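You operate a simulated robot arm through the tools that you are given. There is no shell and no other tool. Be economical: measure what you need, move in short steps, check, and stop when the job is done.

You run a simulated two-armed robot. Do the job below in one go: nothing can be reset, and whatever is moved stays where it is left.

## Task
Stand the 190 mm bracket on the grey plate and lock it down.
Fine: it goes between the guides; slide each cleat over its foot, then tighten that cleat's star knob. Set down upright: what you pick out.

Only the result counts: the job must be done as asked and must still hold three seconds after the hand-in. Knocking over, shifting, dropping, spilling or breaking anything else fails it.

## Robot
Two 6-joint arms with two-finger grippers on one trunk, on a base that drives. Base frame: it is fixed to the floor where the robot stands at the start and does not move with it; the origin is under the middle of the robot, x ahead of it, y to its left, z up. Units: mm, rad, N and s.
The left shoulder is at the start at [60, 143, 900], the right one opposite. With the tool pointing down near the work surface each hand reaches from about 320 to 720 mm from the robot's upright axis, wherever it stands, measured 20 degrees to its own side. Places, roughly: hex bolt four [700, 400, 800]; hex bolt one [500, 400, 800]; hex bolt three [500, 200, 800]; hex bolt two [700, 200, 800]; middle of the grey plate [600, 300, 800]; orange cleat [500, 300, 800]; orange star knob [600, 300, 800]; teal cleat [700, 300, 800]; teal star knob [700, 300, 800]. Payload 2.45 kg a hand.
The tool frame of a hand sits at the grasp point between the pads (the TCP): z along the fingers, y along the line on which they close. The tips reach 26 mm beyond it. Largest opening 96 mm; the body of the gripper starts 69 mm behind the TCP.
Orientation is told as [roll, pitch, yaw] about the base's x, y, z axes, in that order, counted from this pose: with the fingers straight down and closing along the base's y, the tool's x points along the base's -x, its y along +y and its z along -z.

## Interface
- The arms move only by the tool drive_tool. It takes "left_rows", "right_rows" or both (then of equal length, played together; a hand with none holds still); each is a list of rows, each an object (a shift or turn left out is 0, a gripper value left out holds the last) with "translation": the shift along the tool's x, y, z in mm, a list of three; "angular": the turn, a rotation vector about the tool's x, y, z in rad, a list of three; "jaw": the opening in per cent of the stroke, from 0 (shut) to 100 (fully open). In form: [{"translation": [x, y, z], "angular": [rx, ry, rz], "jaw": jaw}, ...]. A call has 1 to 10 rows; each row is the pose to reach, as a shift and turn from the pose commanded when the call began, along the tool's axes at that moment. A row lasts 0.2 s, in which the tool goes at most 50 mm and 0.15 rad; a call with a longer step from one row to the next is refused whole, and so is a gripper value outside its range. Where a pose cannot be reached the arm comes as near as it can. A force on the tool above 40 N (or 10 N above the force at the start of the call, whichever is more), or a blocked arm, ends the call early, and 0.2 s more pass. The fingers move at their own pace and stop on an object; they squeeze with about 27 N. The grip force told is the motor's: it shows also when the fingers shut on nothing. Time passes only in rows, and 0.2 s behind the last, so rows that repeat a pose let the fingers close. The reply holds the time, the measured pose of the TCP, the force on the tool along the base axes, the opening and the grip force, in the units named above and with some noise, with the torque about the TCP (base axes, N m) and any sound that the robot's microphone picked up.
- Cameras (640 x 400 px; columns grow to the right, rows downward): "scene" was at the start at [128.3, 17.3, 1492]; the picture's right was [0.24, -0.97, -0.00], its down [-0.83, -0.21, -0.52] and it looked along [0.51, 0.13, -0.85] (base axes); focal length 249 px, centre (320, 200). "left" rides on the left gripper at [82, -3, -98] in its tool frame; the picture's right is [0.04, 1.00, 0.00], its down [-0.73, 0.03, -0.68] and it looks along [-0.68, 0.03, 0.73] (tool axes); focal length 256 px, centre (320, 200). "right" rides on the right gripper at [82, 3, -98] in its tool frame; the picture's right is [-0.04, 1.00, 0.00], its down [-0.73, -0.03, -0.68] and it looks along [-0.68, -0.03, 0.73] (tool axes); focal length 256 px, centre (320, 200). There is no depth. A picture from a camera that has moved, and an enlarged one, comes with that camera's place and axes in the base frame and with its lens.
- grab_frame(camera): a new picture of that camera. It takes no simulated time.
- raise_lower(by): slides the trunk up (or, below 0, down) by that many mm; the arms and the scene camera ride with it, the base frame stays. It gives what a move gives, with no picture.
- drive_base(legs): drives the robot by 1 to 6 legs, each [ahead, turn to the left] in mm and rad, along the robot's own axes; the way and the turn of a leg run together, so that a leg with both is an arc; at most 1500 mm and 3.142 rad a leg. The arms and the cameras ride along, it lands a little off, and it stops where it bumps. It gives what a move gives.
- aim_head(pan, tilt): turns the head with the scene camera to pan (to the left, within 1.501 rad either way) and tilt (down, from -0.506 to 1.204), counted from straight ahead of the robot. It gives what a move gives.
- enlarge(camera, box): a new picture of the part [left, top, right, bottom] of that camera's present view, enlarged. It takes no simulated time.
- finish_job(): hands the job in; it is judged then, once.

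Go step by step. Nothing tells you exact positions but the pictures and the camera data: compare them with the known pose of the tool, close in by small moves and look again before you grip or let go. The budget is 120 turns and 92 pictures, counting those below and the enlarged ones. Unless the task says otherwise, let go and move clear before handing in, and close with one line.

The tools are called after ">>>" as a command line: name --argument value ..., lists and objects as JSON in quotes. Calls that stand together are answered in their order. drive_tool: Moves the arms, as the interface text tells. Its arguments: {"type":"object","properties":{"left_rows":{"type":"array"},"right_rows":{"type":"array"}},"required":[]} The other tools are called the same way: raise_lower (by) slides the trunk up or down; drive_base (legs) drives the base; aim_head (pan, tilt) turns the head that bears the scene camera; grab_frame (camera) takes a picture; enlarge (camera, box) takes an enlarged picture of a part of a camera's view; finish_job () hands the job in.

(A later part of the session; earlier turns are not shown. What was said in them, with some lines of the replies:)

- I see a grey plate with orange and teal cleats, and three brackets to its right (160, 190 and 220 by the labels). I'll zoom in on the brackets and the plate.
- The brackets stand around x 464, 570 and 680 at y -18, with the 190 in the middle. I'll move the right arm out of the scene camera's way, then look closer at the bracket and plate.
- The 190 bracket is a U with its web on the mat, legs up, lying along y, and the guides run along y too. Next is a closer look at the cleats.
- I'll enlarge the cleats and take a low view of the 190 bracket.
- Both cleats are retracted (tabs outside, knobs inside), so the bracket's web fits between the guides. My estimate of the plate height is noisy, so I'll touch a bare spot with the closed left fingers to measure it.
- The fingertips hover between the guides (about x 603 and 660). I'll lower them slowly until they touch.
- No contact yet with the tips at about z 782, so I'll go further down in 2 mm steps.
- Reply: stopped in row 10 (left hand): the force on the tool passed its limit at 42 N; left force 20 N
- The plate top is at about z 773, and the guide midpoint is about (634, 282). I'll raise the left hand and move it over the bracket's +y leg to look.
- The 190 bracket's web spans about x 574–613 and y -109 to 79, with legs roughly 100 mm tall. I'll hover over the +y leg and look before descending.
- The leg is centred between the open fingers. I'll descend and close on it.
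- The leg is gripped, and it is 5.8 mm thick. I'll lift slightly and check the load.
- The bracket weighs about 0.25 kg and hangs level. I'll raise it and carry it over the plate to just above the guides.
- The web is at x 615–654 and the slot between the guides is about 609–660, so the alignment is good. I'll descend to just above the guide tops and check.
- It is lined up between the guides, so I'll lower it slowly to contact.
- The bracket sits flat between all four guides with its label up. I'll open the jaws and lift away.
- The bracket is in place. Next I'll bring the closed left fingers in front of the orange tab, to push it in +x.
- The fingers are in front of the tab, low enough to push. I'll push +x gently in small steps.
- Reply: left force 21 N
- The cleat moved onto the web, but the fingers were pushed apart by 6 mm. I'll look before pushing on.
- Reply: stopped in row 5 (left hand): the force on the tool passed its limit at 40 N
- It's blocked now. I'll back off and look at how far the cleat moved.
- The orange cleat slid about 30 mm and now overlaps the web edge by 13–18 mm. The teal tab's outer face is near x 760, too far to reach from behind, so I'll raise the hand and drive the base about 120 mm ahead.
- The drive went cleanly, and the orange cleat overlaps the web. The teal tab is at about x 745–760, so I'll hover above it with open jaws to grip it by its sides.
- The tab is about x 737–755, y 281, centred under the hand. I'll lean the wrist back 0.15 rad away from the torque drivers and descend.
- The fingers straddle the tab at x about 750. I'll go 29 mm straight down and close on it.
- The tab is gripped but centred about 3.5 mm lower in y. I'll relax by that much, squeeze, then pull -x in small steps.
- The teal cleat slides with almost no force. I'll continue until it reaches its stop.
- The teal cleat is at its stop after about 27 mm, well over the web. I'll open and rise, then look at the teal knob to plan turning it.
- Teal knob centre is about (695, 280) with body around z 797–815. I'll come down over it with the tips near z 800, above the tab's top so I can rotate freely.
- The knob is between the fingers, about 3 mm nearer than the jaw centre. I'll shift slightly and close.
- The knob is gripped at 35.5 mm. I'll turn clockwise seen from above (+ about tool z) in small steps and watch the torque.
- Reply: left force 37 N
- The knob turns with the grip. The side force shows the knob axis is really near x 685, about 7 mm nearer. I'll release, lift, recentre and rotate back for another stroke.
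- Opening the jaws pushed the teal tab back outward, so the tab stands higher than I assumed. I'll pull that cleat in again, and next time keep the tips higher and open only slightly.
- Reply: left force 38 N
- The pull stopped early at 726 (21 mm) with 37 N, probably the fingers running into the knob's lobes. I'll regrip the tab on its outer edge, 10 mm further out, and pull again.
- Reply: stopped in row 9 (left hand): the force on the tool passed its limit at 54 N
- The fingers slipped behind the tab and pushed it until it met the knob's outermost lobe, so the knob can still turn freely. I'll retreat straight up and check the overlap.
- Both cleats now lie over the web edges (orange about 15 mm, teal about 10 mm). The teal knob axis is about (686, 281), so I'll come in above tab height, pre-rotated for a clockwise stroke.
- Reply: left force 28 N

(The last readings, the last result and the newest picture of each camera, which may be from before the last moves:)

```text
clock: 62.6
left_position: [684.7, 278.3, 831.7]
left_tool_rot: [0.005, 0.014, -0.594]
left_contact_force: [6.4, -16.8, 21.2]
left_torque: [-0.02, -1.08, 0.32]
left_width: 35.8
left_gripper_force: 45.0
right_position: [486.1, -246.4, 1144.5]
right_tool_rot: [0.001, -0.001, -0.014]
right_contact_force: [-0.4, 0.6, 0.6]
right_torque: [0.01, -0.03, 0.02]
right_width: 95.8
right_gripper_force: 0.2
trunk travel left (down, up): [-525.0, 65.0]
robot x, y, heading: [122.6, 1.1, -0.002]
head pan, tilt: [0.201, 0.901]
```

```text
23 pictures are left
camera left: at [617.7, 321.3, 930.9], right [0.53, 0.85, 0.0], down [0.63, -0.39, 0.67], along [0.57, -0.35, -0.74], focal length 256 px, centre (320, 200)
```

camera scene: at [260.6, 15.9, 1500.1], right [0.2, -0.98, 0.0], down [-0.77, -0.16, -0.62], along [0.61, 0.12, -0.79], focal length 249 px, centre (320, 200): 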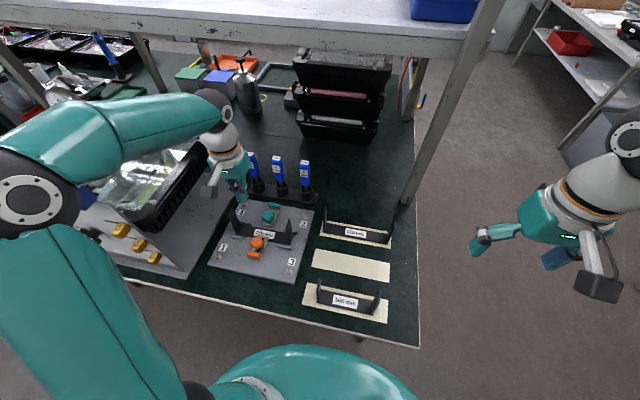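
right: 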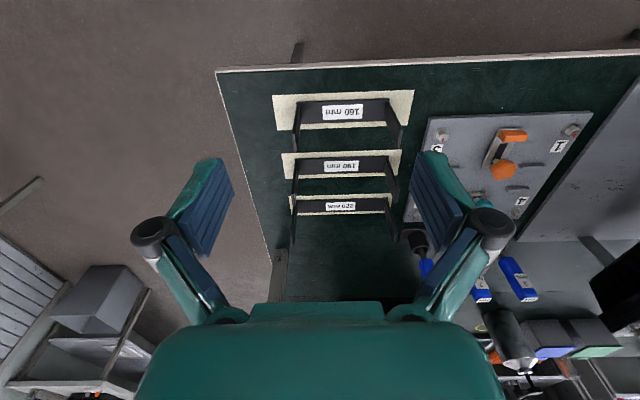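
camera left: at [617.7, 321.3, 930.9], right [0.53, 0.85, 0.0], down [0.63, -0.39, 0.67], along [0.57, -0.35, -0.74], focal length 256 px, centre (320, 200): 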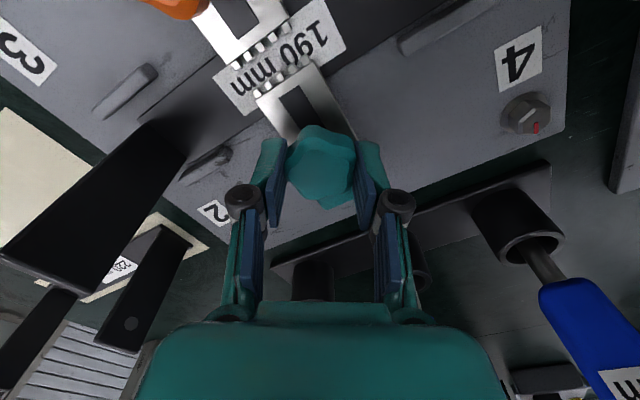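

The knob followed the turn, the torque is rising (0.32 N·m) and the cleat stays over the web. I'll open just a little, lift, and rotate back for the next stroke.

>>> drive_tool --left_rows '[{"translation": [0, 0, 0], "jaw": 46}, {"translation": [0, 0, 0]}, {"translation": [0, 0, -25]}, {"translation": [0, 0, -30], "angular": [0, 0, -0.15]}, {"translation": [0, 0, -30], "angular": [0, 0, -0.3]}, {"translation": [0, 0, -30], "angular": [0, 0, -0.45]}, {"translation": [0, 0, -30], "angular": [0, 0, -0.6]}, {"translation": [0, 0, -30], "angular": [0, 0, -0.75]}, {"translation": [0, 0, -30], "angular": [0, 0, -0.9]}, {"translation": [0, 0, -30], "angular": [0, 0, -1.05], "jaw": 60}]'

>>> grab_frame --camera "left"

```text
clock: 64.8
left_position: [686.8, 281.4, 859.7]
left_tool_rot: [0.013, 0.005, 0.462]
left_contact_force: [-0.3, -0.5, -0.1]
left_torque: [0.01, 0.0, -0.01]
left_width: 57.6
left_gripper_force: 0.0
right_position: [487.6, -244.2, 1145.1]
right_tool_rot: [-0.001, 0.003, -0.014]
right_contact_force: [-0.2, -0.3, -0.4]
right_torque: [-0.05, 0.01, -0.01]
right_width: 96.0
right_gripper_force: 0.0
trunk travel left (down, up): [-525.0, 65.0]
robot x, y, heading: [120.6, -0.9, 0.004]
head pan, tilt: [0.201, 0.901]
```

```text
22 pictures are left
camera left: at [616.4, 242.1, 958.6], right [-0.48, 0.88, 0.01], down [0.65, 0.35, 0.67], along [0.59, 0.33, -0.74], focal length 256 px, centre (320, 200)
```

left: 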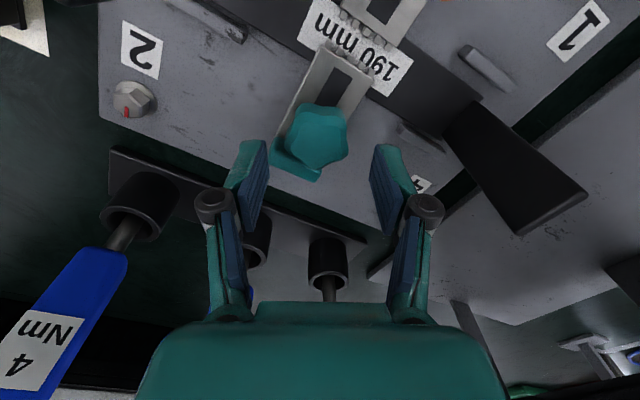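

>>> drive_tool --left_rows '[{"translation": [0, 0, 29]}, {"translation": [0, 0, 29], "jaw": 0}, {"translation": [0, 0, 29]}, {"translation": [0, 0, 29], "angular": [0, 0, 0.145]}, {"translation": [0, 0, 29], "angular": [0, 0, 0.29]}, {"translation": [0, 0, 29], "angular": [0, 0, 0.435]}, {"translation": [0, 0, 29], "angular": [0, 0, 0.58]}, {"translation": [0, 0, 29], "angular": [0, 0, 0.725]}, {"translation": [0, 0, 29], "angular": [0, 0, 0.87]}, {"translation": [0, 0, 29], "angular": [0, 0, 1.015]}]'

>>> grab_frame --camera "left"

```text
clock: 67.0
left_position: [684.8, 279.0, 830.0]
left_tool_rot: [-0.002, 0.019, -0.556]
left_contact_force: [-4.6, -20.3, 0.1]
left_torque: [-0.38, 0.32, 0.51]
left_width: 37.8
left_gripper_force: 45.2
right_position: [486.7, -246.6, 1143.6]
right_tool_rot: [0.001, 0.0, -0.014]
right_contact_force: [0.2, 0.2, -0.1]
right_torque: [-0.04, 0.01, -0.04]
right_width: 96.2
right_gripper_force: 0.0
trunk travel left (down, up): [-525.0, 65.0]
robot x, y, heading: [116.7, 4.7, 0.001]
head pan, tilt: [0.201, 0.901]
```

```text
21 pictures are left
camera left: at [615.8, 319.7, 930.6], right [0.49, 0.87, 0.0], down [0.65, -0.37, 0.67], along [0.58, -0.33, -0.75], focal length 256 px, centre (320, 200)
```

left: 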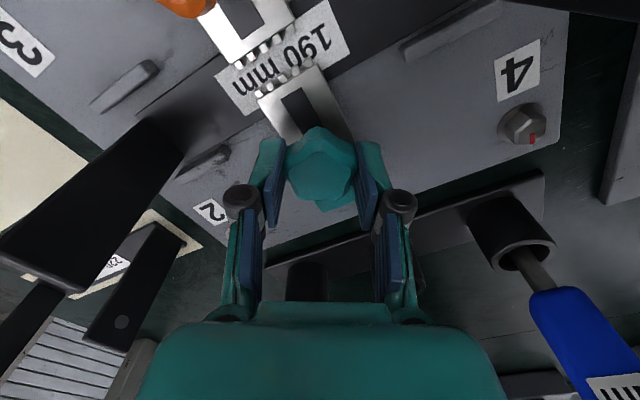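

The torque is up to 0.51 N·m, so it's tightening. I'll do another stroke.

>>> drive_tool --left_rows '[{"translation": [0, 0, 0], "jaw": 46}, {"translation": [0, 0, 0]}, {"translation": [0, 0, -25]}, {"translation": [0, 0, -30], "angular": [0, 0, -0.15]}, {"translation": [0, 0, -30], "angular": [0, 0, -0.3]}, {"translation": [0, 0, -30], "angular": [0, 0, -0.45]}, {"translation": [0, 0, -30], "angular": [0, 0, -0.6]}, {"translation": [0, 0, -30], "angular": [0, 0, -0.75]}, {"translation": [0, 0, -30], "angular": [0, 0, -0.9]}, {"translation": [0, 0, -30], "angular": [0, 0, -1.05], "jaw": 60}]'

>>> drive_tool --left_rows '[{"translation": [0, 0, 29]}, {"translation": [0, 0, 29], "jaw": 0}, {"translation": [0, 0, 29]}, {"translation": [0, 0, 29], "angular": [0, 0, 0.145]}, {"translation": [0, 0, 29], "angular": [0, 0, 0.29]}, {"translation": [0, 0, 29], "angular": [0, 0, 0.435]}, {"translation": [0, 0, 29], "angular": [0, 0, 0.58]}, {"translation": [0, 0, 29], "angular": [0, 0, 0.725]}, {"translation": [0, 0, 29], "angular": [0, 0, 0.87]}, {"translation": [0, 0, 29], "angular": [0, 0, 1.015]}]'

>>> grab_frame --camera "left"

```text
clock: 69.2
left_position: [687.2, 281.1, 859.8]
left_tool_rot: [0.012, 0.007, 0.496]
left_contact_force: [0.2, -0.3, -0.5]
left_torque: [0.03, -0.01, 0.01]
left_width: 57.9
left_gripper_force: 0.0
right_position: [487.0, -244.1, 1143.7]
right_tool_rot: [0.001, 0.002, -0.012]
right_contact_force: [-0.3, -0.1, 0.6]
right_torque: [-0.03, -0.04, 0.01]
right_width: 96.1
right_gripper_force: 0.0
trunk travel left (down, up): [-525.0, 65.0]
robot x, y, heading: [120.8, -2.9, -0.004]
head pan, tilt: [0.201, 0.901]
```

```text
clock: 71.4
left_position: [685.5, 279.0, 830.4]
left_tool_rot: [0.0, 0.019, -0.523]
left_contact_force: [-2.7, -16.5, -5.4]
left_torque: [-0.25, 0.18, 0.54]
left_width: 37.1
left_gripper_force: 45.4
right_position: [488.4, -246.2, 1142.6]
right_tool_rot: [0.002, 0.003, -0.013]
right_contact_force: [-0.5, 0.8, -0.6]
right_torque: [-0.01, 0.01, 0.0]
right_width: 96.1
right_gripper_force: 0.1
trunk travel left (down, up): [-525.0, 65.0]
robot x, y, heading: [121.0, 1.2, 0.003]
head pan, tilt: [0.201, 0.901]
```

```text
20 pictures are left
camera left: at [614.8, 317.2, 930.8], right [0.46, 0.89, 0.0], down [0.66, -0.35, 0.67], along [0.59, -0.31, -0.75], focal length 256 px, centre (320, 200)
```

left: 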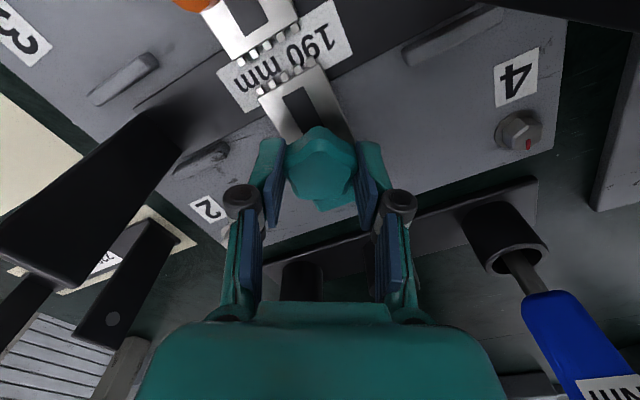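

The torque has levelled off at about 0.54 N·m. I need to know whether the knob still turns or the fingers slip, so I'll lift, look, and try again.

>>> drive_tool --left_rows '[{"translation": [0, 0, 0], "jaw": 46}, {"translation": [0, 0, 0]}, {"translation": [0, 0, -25]}, {"translation": [0, 0, -30], "angular": [0, 0, -0.15]}, {"translation": [0, 0, -30], "angular": [0, 0, -0.3]}, {"translation": [0, 0, -30], "angular": [0, 0, -0.45]}, {"translation": [0, 0, -30], "angular": [0, 0, -0.6]}, {"translation": [0, 0, -30], "angular": [0, 0, -0.75]}, {"translation": [0, 0, -30], "angular": [0, 0, -0.9]}, {"translation": [0, 0, -30], "angular": [0, 0, -1.05], "jaw": 60}]'

>>> enlarge --camera "left" --box '[250, 80, 390, 190]'

>>> drive_tool --left_rows '[{"translation": [0, 0, 29]}, {"translation": [0, 0, 29], "jaw": 0}, {"translation": [0, 0, 29]}, {"translation": [0, 0, 29], "angular": [0, 0, 0.145]}, {"translation": [0, 0, 29], "angular": [0, 0, 0.29]}, {"translation": [0, 0, 29], "angular": [0, 0, 0.435]}]'

```text
clock: 73.6
left_position: [686.6, 281.1, 861.4]
left_tool_rot: [0.012, 0.008, 0.533]
left_contact_force: [0.9, -0.5, -0.7]
left_torque: [0.01, 0.0, -0.03]
left_width: 57.9
left_gripper_force: 0.1
right_position: [486.1, -244.2, 1144.2]
right_tool_rot: [0.001, 0.002, -0.013]
right_contact_force: [0.1, -0.2, -0.3]
right_torque: [0.02, -0.02, 0.0]
right_width: 96.0
right_gripper_force: 0.1
trunk travel left (down, up): [-525.0, 65.0]
robot x, y, heading: [120.3, 0.9, 0.001]
head pan, tilt: [0.201, 0.901]
```

```text
3.64 times, centred on (320, 135) of left
camera zoom: at [619.4, 237.1, 960.5], right [-0.54, 0.84, 0.01], down [0.63, 0.39, 0.67], along [0.56, 0.37, -0.74], focal length 931 px, centre (320, 436)
```

zoom: 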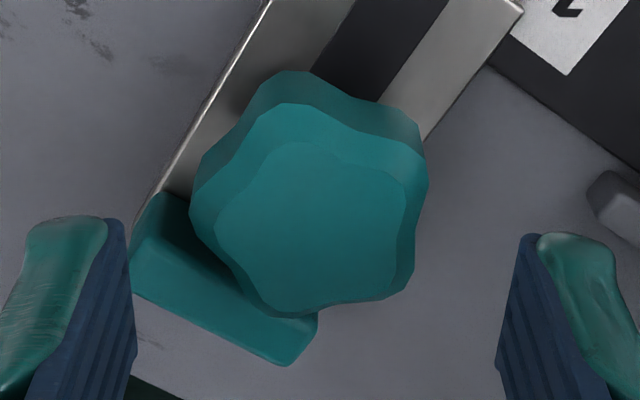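

```text
clock: 75.0
left_position: [686.8, 278.4, 831.7]
left_tool_rot: [0.009, 0.012, 0.092]
left_contact_force: [5.9, -13.6, 3.2]
left_torque: [-0.36, -0.2, 0.54]
left_width: 37.6
left_gripper_force: 44.9
right_position: [488.1, -245.6, 1143.3]
right_tool_rot: [0.002, 0.002, -0.014]
right_contact_force: [0.3, 0.3, -0.4]
right_torque: [-0.01, -0.01, 0.0]
right_width: 96.0
right_gripper_force: 0.1
trunk travel left (down, up): [-525.0, 65.0]
robot x, y, heading: [122.4, -2.0, 0.001]
head pan, tilt: [0.201, 0.901]
```

>>> drive_tool --left_rows '[{"angular": [0, 0, 0.145]}, {"angular": [0, 0, 0.29]}, {"angular": [0, 0, 0.435]}, {"angular": [0, 0, 0.56]}]'

>>> drive_tool --left_rows '[{"translation": [0, 0, 0], "jaw": 46}, {"translation": [0, 0, 0]}, {"translation": [0, 0, -25]}, {"translation": [0, 0, -30], "angular": [0, 0, -0.15]}, {"translation": [0, 0, -30], "angular": [0, 0, -0.3]}, {"translation": [0, 0, -30], "angular": [0, 0, -0.45]}, {"translation": [0, 0, -30], "angular": [0, 0, -0.6]}, {"translation": [0, 0, -30], "angular": [0, 0, -0.75]}, {"translation": [0, 0, -30], "angular": [0, 0, -0.88]}, {"translation": [0, 0, -30], "angular": [0, 0, -0.995], "jaw": 60}]'

>>> enlarge --camera "left" --box '[250, 80, 390, 190]'

```text
clock: 76.0
left_position: [685.4, 280.1, 830.9]
left_tool_rot: [0.0, 0.017, -0.466]
left_contact_force: [-3.0, -18.9, -3.4]
left_torque: [-0.4, 0.12, 0.65]
left_width: 37.7
left_gripper_force: 45.0
right_position: [487.4, -245.9, 1143.3]
right_tool_rot: [0.003, 0.001, -0.016]
right_contact_force: [-1.0, 0.2, -0.4]
right_torque: [0.03, -0.02, -0.03]
right_width: 95.9
right_gripper_force: 0.2
trunk travel left (down, up): [-525.0, 65.0]
robot x, y, heading: [124.4, 3.0, -0.002]
head pan, tilt: [0.201, 0.901]
```

```text
clock: 78.2
left_position: [686.5, 281.2, 862.5]
left_tool_rot: [0.011, 0.006, 0.532]
left_contact_force: [0.0, -0.1, -0.5]
left_torque: [-0.04, 0.0, -0.01]
left_width: 57.6
left_gripper_force: 0.0
right_position: [487.3, -243.4, 1144.0]
right_tool_rot: [0.001, 0.001, -0.012]
right_contact_force: [0.3, 0.0, -0.3]
right_torque: [0.01, 0.02, -0.03]
right_width: 96.2
right_gripper_force: 0.2
trunk travel left (down, up): [-525.0, 65.0]
robot x, y, heading: [121.5, 1.6, -0.001]
head pan, tilt: [0.201, 0.901]
```

```text
3.64 times, centred on (320, 135) of left
camera zoom: at [619.5, 237.2, 961.5], right [-0.54, 0.84, 0.01], down [0.63, 0.39, 0.67], along [0.56, 0.37, -0.74], focal length 931 px, centre (320, 436)
```

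zoom: 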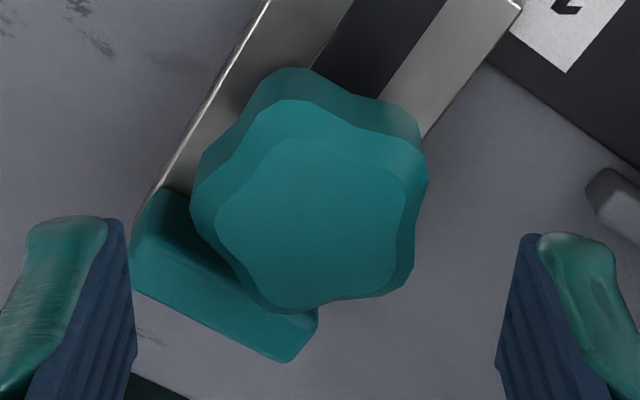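

The knob did not move at all during that stroke at 0.65 N·m, so it is tight and the fingers slip. I'll do one final deeper, firmer grip on the teal knob to make sure.

>>> drive_tool --left_rows '[{"angular": [0, 0, 0.14]}, {"translation": [0, 0, 20], "angular": [0, 0, 0.25]}, {"translation": [0, 0, 39], "angular": [0, 0, 0.25]}, {"translation": [0, 0, 39], "angular": [0, 0, 0.25], "jaw": 0}, {"translation": [0, 0, 39], "angular": [0, 0, 0.25]}, {"translation": [0, 0, 39], "angular": [0, 0, 0.39]}, {"translation": [0, 0, 39], "angular": [0, 0, 0.53]}, {"translation": [0, 0, 39], "angular": [0, 0, 0.67]}, {"translation": [0, 0, 39], "angular": [0, 0, 0.81]}, {"translation": [0, 0, 39], "angular": [0, 0, 0.93]}]'

>>> drive_tool --left_rows '[{"translation": [0, 0, 0], "jaw": 46}, {"translation": [0, 0, 0]}, {"translation": [0, 0, -25]}, {"translation": [0, 0, -45], "angular": [0, 0, -0.12]}, {"translation": [0, 0, -45], "angular": [0, 0, -0.25]}, {"translation": [0, 0, -45], "angular": [0, 0, -0.4]}, {"translation": [40, 0, -50], "angular": [0, 0, -0.4]}, {"translation": [70, 0, -50], "angular": [0, 0, -0.4]}]'

>>> grab_frame --camera "left"

```text
clock: 80.4
left_position: [685.5, 279.3, 822.2]
left_tool_rot: [0.001, 0.018, -0.4]
left_contact_force: [-1.2, -20.0, -3.2]
left_torque: [-0.36, -0.07, 0.82]
left_width: 37.0
left_gripper_force: 44.6
right_position: [487.5, -245.4, 1143.6]
right_tool_rot: [0.001, 0.002, -0.014]
right_contact_force: [1.1, -0.2, -0.6]
right_torque: [-0.06, 0.0, -0.01]
right_width: 96.2
right_gripper_force: 0.0
trunk travel left (down, up): [-525.0, 65.0]
robot x, y, heading: [121.4, -2.8, 0.002]
head pan, tilt: [0.201, 0.901]
```

```text
clock: 82.2
left_position: [622.1, 307.6, 873.7]
left_tool_rot: [0.009, 0.012, 0.001]
left_contact_force: [-0.3, 0.7, 0.6]
left_torque: [-0.03, -0.02, -0.01]
left_width: 44.5
left_gripper_force: 0.1
right_position: [487.2, -244.1, 1144.2]
right_tool_rot: [0.002, 0.0, -0.012]
right_contact_force: [0.2, 0.7, -0.1]
right_torque: [0.03, 0.01, 0.0]
right_width: 96.1
right_gripper_force: 0.1
trunk travel left (down, up): [-525.0, 65.0]
robot x, y, heading: [117.2, -0.1, 0.001]
head pan, tilt: [0.201, 0.901]
```

```text
17 pictures are left
camera left: at [541.2, 304.7, 974.1], right [-0.04, 1.0, 0.01], down [0.74, 0.02, 0.67], along [0.67, 0.03, -0.74], focal length 256 px, centre (320, 200)
```

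left: 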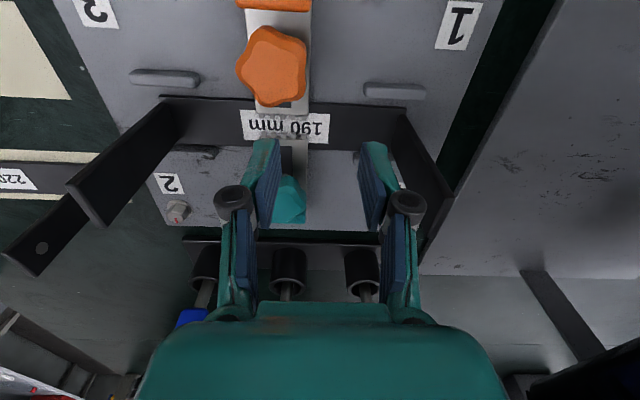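

That grip reached 0.82 N·m, so the teal side is tight. Next is the orange knob at about (584, 281), again arriving with the tips above tab height and rotated for a clockwise stroke.

>>> drive_tool --left_rows '[{"translation": [20, -13, -15], "angular": [0, 0, -0.15], "jaw": 60}, {"translation": [38, -26, -15], "angular": [0, 0, -0.3]}, {"translation": [38, -26, 10], "angular": [0, 0, -0.45]}, {"translation": [38, -26, 30], "angular": [0, 0, -0.5]}, {"translation": [38, -26, 42], "angular": [0, 0, -0.5]}, {"translation": [38, -26, 42], "angular": [0, 0, -0.5]}]'

>>> grab_frame --camera "left"

```text
clock: 83.6
left_position: [584.1, 281.9, 831.4]
left_tool_rot: [0.011, 0.007, 0.501]
left_contact_force: [0.3, 0.5, 0.2]
left_torque: [-0.02, 0.03, -0.01]
left_width: 57.7
left_gripper_force: 0.1
right_position: [486.7, -244.5, 1143.3]
right_tool_rot: [-0.001, 0.001, -0.015]
right_contact_force: [0.7, 0.1, 0.2]
right_torque: [-0.03, -0.03, 0.03]
right_width: 96.0
right_gripper_force: 0.1
trunk travel left (down, up): [-525.0, 65.0]
robot x, y, heading: [121.6, -2.5, 0.006]
head pan, tilt: [0.201, 0.901]
```

```text
16 pictures are left
camera left: at [515.2, 240.1, 931.2], right [-0.51, 0.86, 0.01], down [0.64, 0.37, 0.67], along [0.57, 0.35, -0.74], focal length 256 px, centre (320, 200)
```

left: 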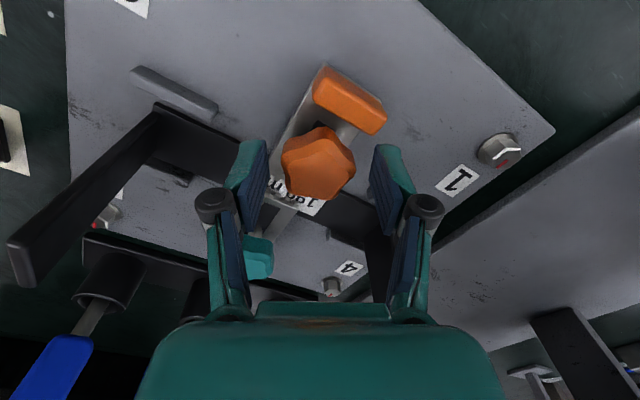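

>>> drive_tool --left_rows '[{"translation": [0, 0, 2], "jaw": 0}, {"translation": [0, 0, 2]}, {"translation": [0, 0, 2], "angular": [0, 0, 0.14]}, {"translation": [0, 0, 2], "angular": [0, 0, 0.28]}, {"translation": [0, 0, 2], "angular": [0, 0, 0.42]}, {"translation": [0, 0, 2], "angular": [0, 0, 0.56]}, {"translation": [0, 0, 2], "angular": [0, 0, 0.7]}, {"translation": [0, 0, 2], "angular": [0, 0, 0.84]}, {"translation": [0, 0, 2], "angular": [0, 0, 0.98]}, {"translation": [0, 0, 2], "angular": [0, 0, 1.1]}]'

>>> grab_frame --camera "left"

```text
clock: 85.8
left_position: [583.3, 282.2, 831.0]
left_tool_rot: [0.0, 0.015, -0.602]
left_contact_force: [5.2, -12.8, 10.8]
left_torque: [-0.9, 1.06, 0.39]
left_width: 36.1
left_gripper_force: 45.1
right_position: [486.9, -247.0, 1143.3]
right_tool_rot: [0.0, 0.0, -0.015]
right_contact_force: [-0.4, 0.3, -0.2]
right_torque: [0.01, 0.04, -0.01]
right_width: 95.9
right_gripper_force: 0.2
trunk travel left (down, up): [-525.0, 65.0]
robot x, y, heading: [123.3, -0.5, 0.001]
head pan, tilt: [0.201, 0.901]
```

```text
15 pictures are left
camera left: at [516.0, 325.1, 931.4], right [0.53, 0.85, 0.0], down [0.63, -0.4, 0.67], along [0.57, -0.36, -0.74], focal length 256 px, centre (320, 200)
```

left: 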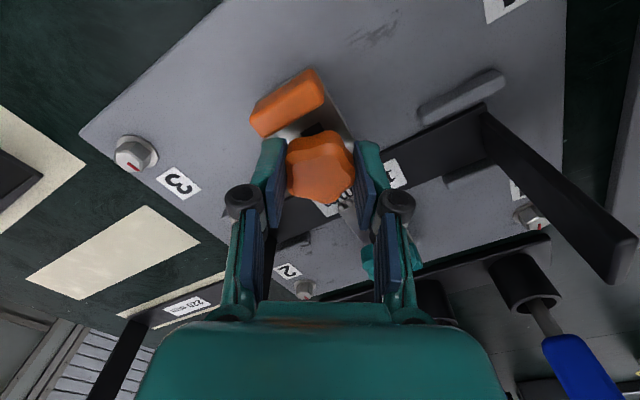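

The orange knob turned with the grip. I'll do a second stroke, again opening only slightly on release.

>>> drive_tool --left_rows '[{"translation": [0, 0, 0], "jaw": 44}, {"translation": [0, 0, 0]}, {"translation": [0, 0, -25]}, {"translation": [0, 0, -30], "angular": [0, 0, -0.15]}, {"translation": [0, 0, -30], "angular": [0, 0, -0.3]}, {"translation": [0, 0, -30], "angular": [0, 0, -0.45]}, {"translation": [0, 0, -30], "angular": [0, 0, -0.6]}, {"translation": [0, 0, -30], "angular": [0, 0, -0.75]}, {"translation": [0, 0, -30], "angular": [0, 0, -0.9]}, {"translation": [0, 0, -30], "angular": [0, 0, -1.05], "jaw": 60}]'

>>> grab_frame --camera "left"

>>> drive_tool --left_rows '[{"translation": [0, 0, 29.5]}, {"translation": [0, 0, 29.5], "jaw": 0}, {"translation": [0, 0, 29.5]}, {"translation": [0, 0, 29.5], "angular": [0, 0, 0.145]}, {"translation": [0, 0, 29.5], "angular": [0, 0, 0.29]}, {"translation": [0, 0, 29.5], "angular": [0, 0, 0.435]}, {"translation": [0, 0, 29.5], "angular": [0, 0, 0.58]}, {"translation": [0, 0, 29.5], "angular": [0, 0, 0.725]}, {"translation": [0, 0, 29.5], "angular": [0, 0, 0.87]}, {"translation": [0, 0, 29.5], "angular": [0, 0, 1.015]}]'

```text
clock: 88.0
left_position: [583.7, 282.4, 860.5]
left_tool_rot: [0.013, 0.007, 0.451]
left_contact_force: [-0.5, -0.1, -0.4]
left_torque: [0.01, 0.0, 0.0]
left_width: 57.6
left_gripper_force: 0.0
right_position: [487.6, -244.2, 1144.1]
right_tool_rot: [-0.002, 0.002, -0.013]
right_contact_force: [0.3, 0.2, -0.5]
right_torque: [-0.01, -0.01, -0.01]
right_width: 95.9
right_gripper_force: 0.0
trunk travel left (down, up): [-525.0, 65.0]
robot x, y, heading: [124.1, 2.5, 0.004]
head pan, tilt: [0.201, 0.901]
```

```text
14 pictures are left
camera left: at [513.6, 244.1, 959.7], right [-0.47, 0.88, 0.01], down [0.65, 0.34, 0.67], along [0.59, 0.33, -0.74], focal length 256 px, centre (320, 200)
```

left: 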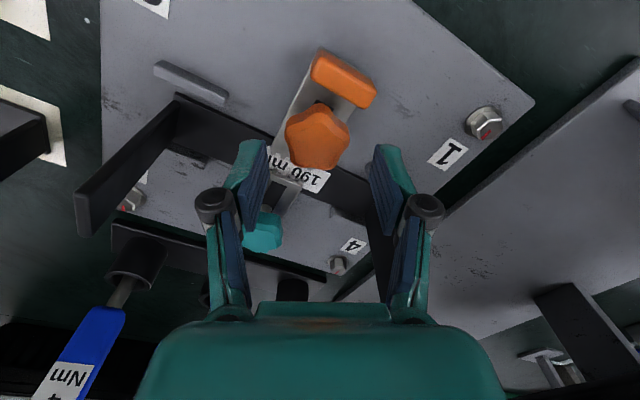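

```text
clock: 90.2
left_position: [583.0, 282.8, 830.9]
left_tool_rot: [0.0, 0.019, -0.566]
left_contact_force: [-1.6, -13.0, 5.1]
left_torque: [-0.46, 0.49, 0.59]
left_width: 37.4
left_gripper_force: 45.3
right_position: [486.2, -247.6, 1143.9]
right_tool_rot: [0.002, -0.001, -0.013]
right_contact_force: [0.4, 0.0, 0.0]
right_torque: [0.05, 0.02, -0.01]
right_width: 95.9
right_gripper_force: 0.0
trunk travel left (down, up): [-525.0, 65.0]
robot x, y, heading: [122.2, 2.8, 0.001]
head pan, tilt: [0.201, 0.901]
```

The torque is at 0.59 N·m. I'll do one more stroke, then a deep final grip.

>>> drive_tool --left_rows '[{"translation": [0, 0, 0], "jaw": 44}, {"translation": [0, 0, 0]}, {"translation": [0, 0, -25]}, {"translation": [0, 0, -30], "angular": [0, 0, -0.15]}, {"translation": [0, 0, -30], "angular": [0, 0, -0.3]}, {"translation": [0, 0, -30], "angular": [0, 0, -0.45]}, {"translation": [0, 0, -30], "angular": [0, 0, -0.6]}, {"translation": [0, 0, -30], "angular": [0, 0, -0.75]}, {"translation": [0, 0, -30], "angular": [0, 0, -0.9]}, {"translation": [0, 0, -30], "angular": [0, 0, -1.05], "jaw": 60}]'

>>> enlarge --camera "left" --box '[250, 80, 390, 190]'

>>> drive_tool --left_rows '[{"translation": [0, 0, 29.5]}, {"translation": [0, 0, 29.5], "jaw": 0}, {"translation": [0, 0, 29.5]}, {"translation": [0, 0, 29.5], "angular": [0, 0, 0.145]}, {"translation": [0, 0, 29.5], "angular": [0, 0, 0.29]}, {"translation": [0, 0, 29.5], "angular": [0, 0, 0.435]}, {"translation": [0, 0, 29.5], "angular": [0, 0, 0.58]}, {"translation": [0, 0, 29.5], "angular": [0, 0, 0.725]}, {"translation": [0, 0, 29.5], "angular": [0, 0, 0.87]}, {"translation": [0, 0, 29.5], "angular": [0, 0, 1.015]}]'

>>> drive_tool --left_rows '[{"translation": [0, 0, 0], "jaw": 44}, {"translation": [0, 0, 0]}, {"translation": [0, 0, -25]}, {"translation": [0, 0, -30], "angular": [0, 0, -0.15]}, {"translation": [0, 0, -30], "angular": [0, 0, -0.3]}, {"translation": [0, 0, -30], "angular": [0, 0, -0.45]}, {"translation": [0, 0, -30], "angular": [0, 0, -0.6]}, {"translation": [0, 0, -30], "angular": [0, 0, -0.75]}, {"translation": [0, 0, -30], "angular": [0, 0, -0.9]}, {"translation": [0, 0, -30], "angular": [0, 0, -1.015], "jaw": 56}]'

>>> enlarge --camera "left" --box '[250, 80, 390, 190]'

```text
clock: 92.4
left_position: [582.7, 282.8, 860.7]
left_tool_rot: [0.012, 0.007, 0.488]
left_contact_force: [-0.2, -0.6, 0.0]
left_torque: [0.02, -0.03, 0.01]
left_width: 57.4
left_gripper_force: 0.1
right_position: [487.0, -244.4, 1145.2]
right_tool_rot: [-0.001, 0.001, -0.012]
right_contact_force: [0.7, -0.4, 0.1]
right_torque: [0.0, 0.0, -0.04]
right_width: 95.9
right_gripper_force: 0.1
trunk travel left (down, up): [-525.0, 65.0]
robot x, y, heading: [119.9, -0.8, 0.004]
head pan, tilt: [0.201, 0.901]
```

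```text
3.64 times, centred on (320, 135) of left
camera zoom: at [514.7, 241.7, 960.5], right [-0.5, 0.86, 0.01], down [0.64, 0.36, 0.67], along [0.58, 0.35, -0.74], focal length 931 px, centre (320, 436)
```

zoom: 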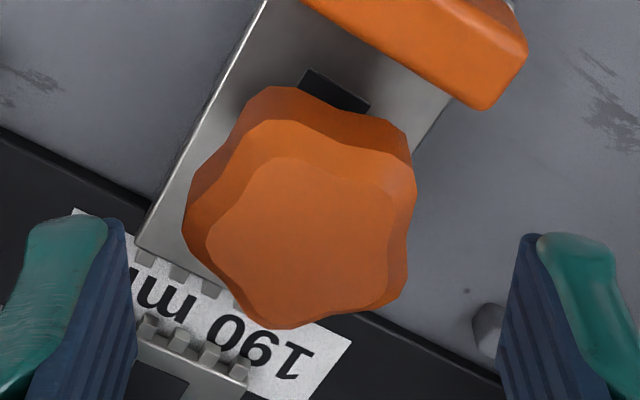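

```text
clock: 94.6
left_position: [582.0, 281.2, 831.1]
left_tool_rot: [-0.001, 0.018, -0.533]
left_contact_force: [-1.2, -12.1, -0.5]
left_torque: [-0.17, 0.28, 0.54]
left_width: 37.7
left_gripper_force: 45.0
right_position: [488.1, -246.4, 1143.5]
right_tool_rot: [0.002, 0.003, -0.013]
right_contact_force: [0.0, -0.1, 0.2]
right_torque: [0.01, -0.01, 0.02]
right_width: 96.0
right_gripper_force: 0.1
trunk travel left (down, up): [-525.0, 65.0]
robot x, y, heading: [120.3, 2.0, 0.004]
head pan, tilt: [0.201, 0.901]
```

```text
clock: 96.8
left_position: [584.0, 282.7, 861.3]
left_tool_rot: [0.011, 0.006, 0.486]
left_contact_force: [-0.6, 0.0, -0.2]
left_torque: [0.03, 0.01, 0.01]
left_width: 54.1
left_gripper_force: 0.0
right_position: [487.0, -245.0, 1144.0]
right_tool_rot: [-0.001, 0.002, -0.011]
right_contact_force: [0.0, -0.9, 0.1]
right_torque: [-0.05, 0.0, 0.0]
right_width: 96.0
right_gripper_force: 0.1
trunk travel left (down, up): [-525.0, 65.0]
robot x, y, heading: [122.5, -0.1, -0.0]
head pan, tilt: [0.201, 0.901]
```

```text
3.64 times, centred on (320, 135) of left
camera zoom: at [515.0, 241.4, 960.7], right [-0.5, 0.86, 0.01], down [0.64, 0.36, 0.67], along [0.58, 0.35, -0.74], focal length 931 px, centre (320, 436)
```

zoom: 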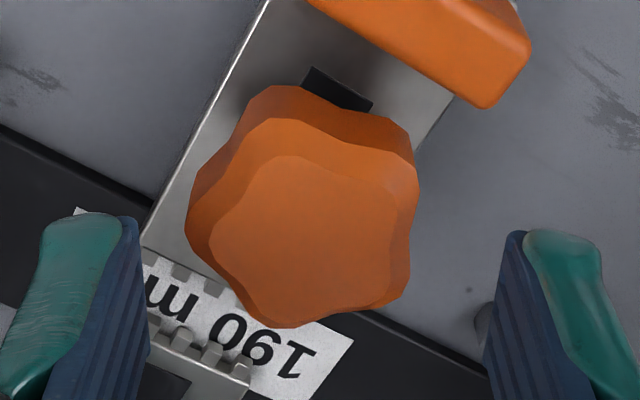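

The orange knob no longer turns either, and it stopped at the same angle as the teal one. I'll do the final deep-grip tightening on orange, then lift clear.

>>> drive_tool --left_rows '[{"angular": [0, 0, 0.14]}, {"translation": [0, 0, 20], "angular": [0, 0, 0.25]}, {"translation": [0, 0, 39], "angular": [0, 0, 0.25]}, {"translation": [0, 0, 39], "angular": [0, 0, 0.25], "jaw": 0}, {"translation": [0, 0, 39], "angular": [0, 0, 0.25]}, {"translation": [0, 0, 39], "angular": [0, 0, 0.39]}, {"translation": [0, 0, 39], "angular": [0, 0, 0.53]}, {"translation": [0, 0, 39], "angular": [0, 0, 0.67]}, {"translation": [0, 0, 39], "angular": [0, 0, 0.81]}, {"translation": [0, 0, 39], "angular": [0, 0, 0.9]}]'

>>> drive_tool --left_rows '[{"translation": [0, 0, 0], "jaw": 44}, {"translation": [0, 0, 0]}, {"translation": [0, 0, -25]}, {"translation": [0, 0, -65], "angular": [0, 0, -0.15]}, {"translation": [0, 0, -105], "angular": [0, 0, -0.3]}, {"translation": [0, 0, -120], "angular": [0, 0, -0.42]}, {"translation": [0, 0, -120], "angular": [0, 0, -0.42]}]'

>>> grab_frame --camera "left"

```text
clock: 99.0
left_position: [583.0, 282.9, 821.7]
left_tool_rot: [0.003, 0.016, -0.417]
left_contact_force: [-0.7, -13.0, -0.7]
left_torque: [-0.18, 0.24, 0.72]
left_width: 37.0
left_gripper_force: 45.1
right_position: [487.3, -246.1, 1144.1]
right_tool_rot: [0.002, 0.001, -0.015]
right_contact_force: [-0.7, 0.9, -0.4]
right_torque: [0.01, 0.01, 0.0]
right_width: 96.1
right_gripper_force: 0.0
trunk travel left (down, up): [-525.0, 65.0]
robot x, y, heading: [122.4, 2.4, -0.002]
head pan, tilt: [0.201, 0.901]
```

```text
clock: 100.6
left_position: [586.3, 281.4, 942.4]
left_tool_rot: [0.007, 0.012, 0.007]
left_contact_force: [0.2, 0.2, 0.5]
left_torque: [-0.02, -0.02, -0.02]
left_width: 42.3
left_gripper_force: 0.0
right_position: [488.5, -245.0, 1145.1]
right_tool_rot: [0.0, 0.001, -0.012]
right_contact_force: [-0.4, 0.3, -0.7]
right_torque: [-0.04, 0.03, 0.01]
right_width: 96.5
right_gripper_force: 0.1
trunk travel left (down, up): [-525.0, 65.0]
robot x, y, heading: [122.2, -0.7, 0.0]
head pan, tilt: [0.201, 0.901]
```

```text
11 pictures are left
camera left: at [505.5, 277.7, 1042.3], right [-0.05, 1.0, 0.01], down [0.74, 0.03, 0.67], along [0.67, 0.04, -0.74], focal length 256 px, centre (320, 200)
```

left: 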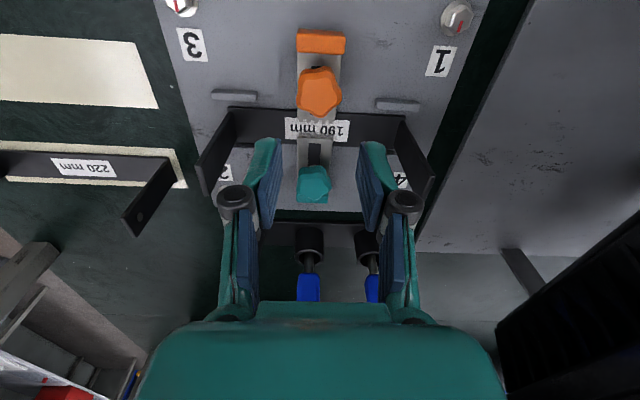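

Orange reached 0.72 N·m with the knob at its stop. I'll back the hand away to the robot side and do a final check of everything.

>>> drive_tool --left_rows '[{"translation": [0, 0, -40]}, {"translation": [30, 20, -80]}, {"translation": [60, 50, -100]}, {"translation": [90, 80, -120]}, {"translation": [110, 120, -120]}]'

>>> enlarge --camera "scene" --box '[200, 170, 320, 280]'

>>> grab_frame --camera "scene"

>>> enlarge --camera "left" --box '[130, 60, 330, 220]'

```text
refused: row 2 steps farther than a row can; nothing moved
```

```text
3.64 times, centred on (260, 225) of scene
camera zoom: at [257.4, 15.9, 1500.5], right [0.2, -0.98, 0.0], down [-0.77, -0.16, -0.62], along [0.61, 0.12, -0.78], focal length 906 px, centre (538, 109)
```

zoom: 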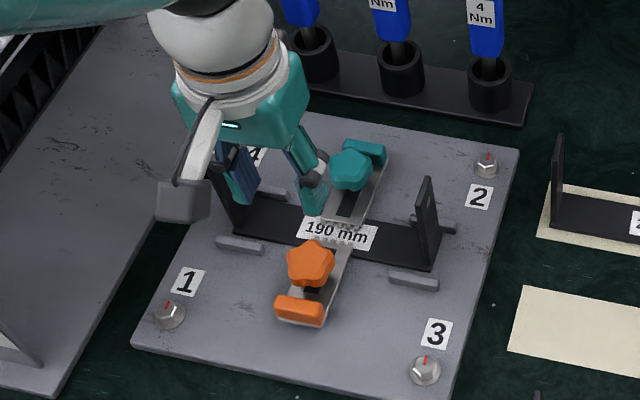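

```text
9 pictures are left
camera scene: at [257.4, 15.9, 1500.5], right [0.2, -0.98, 0.0], down [-0.77, -0.16, -0.62], along [0.61, 0.12, -0.78], focal length 249 px, centre (320, 200)
```

scene: 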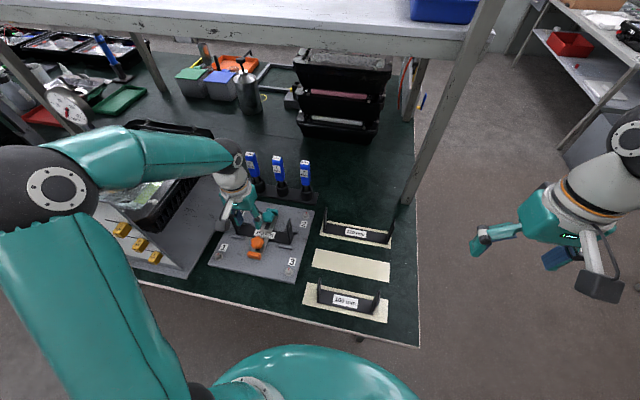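

```text
2.50 times, centred on (230, 140) of left
camera zoom: at [505.5, 277.7, 1042.3], right [-0.05, 1.0, 0.01], down [0.74, 0.03, 0.67], along [0.67, 0.04, -0.74], focal length 640 px, centre (545, 350)
```

zoom: 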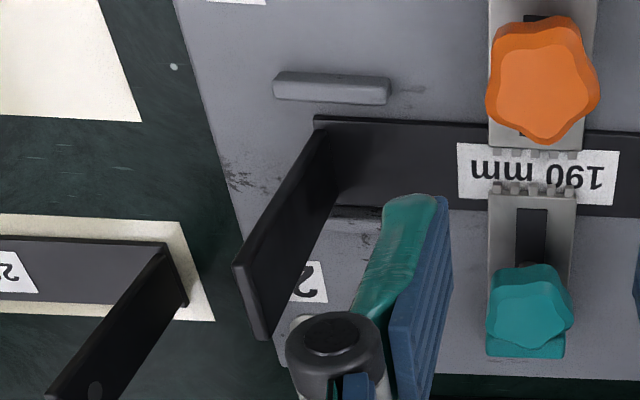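

Both cleats grip the bracket's web and nothing else has shifted. I'll back the hand away.

>>> drive_tool --left_rows '[{"translation": [0, 0, -40]}, {"translation": [20, 10, -75]}, {"translation": [45, 25, -105]}, {"translation": [75, 50, -120]}, {"translation": [100, 80, -120]}, {"translation": [110, 115, -120]}]'

>>> enlarge --camera "scene" --box '[200, 170, 320, 280]'

```text
clock: 102.0
left_position: [475.1, 396.4, 1063.7]
left_tool_rot: [0.008, 0.013, 0.002]
left_contact_force: [-0.8, 0.1, -0.4]
left_torque: [-0.04, -0.01, -0.01]
left_width: 42.2
left_gripper_force: 0.0
right_position: [486.8, -243.8, 1144.4]
right_tool_rot: [0.0, 0.003, -0.016]
right_contact_force: [0.7, -0.5, 0.0]
right_torque: [0.0, 0.03, 0.02]
right_width: 96.2
right_gripper_force: 0.1
trunk travel left (down, up): [-525.0, 65.0]
robot x, y, heading: [123.6, -1.4, 0.0]
head pan, tilt: [0.201, 0.901]
```

```text
3.64 times, centred on (260, 225) of scene
camera zoom: at [257.3, 16.5, 1500.5], right [0.2, -0.98, 0.0], down [-0.77, -0.16, -0.62], along [0.61, 0.12, -0.78], focal length 906 px, centre (538, 109)
```

zoom: 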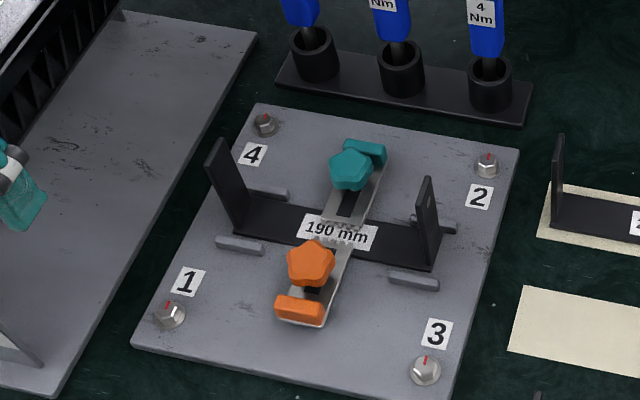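

The 190 mm bracket stands upright between the guides, both cleats are over its foot, both knobs are tight, and the hand is clear. Handing in.

>>> finish_job

```text
The job is handed in.
```

The 190 mm bracket stands upright between the guides on the grey plate. Both cleats are over its foot by about 11 mm each, and both star knobs are turned clockwise until they would go no further.
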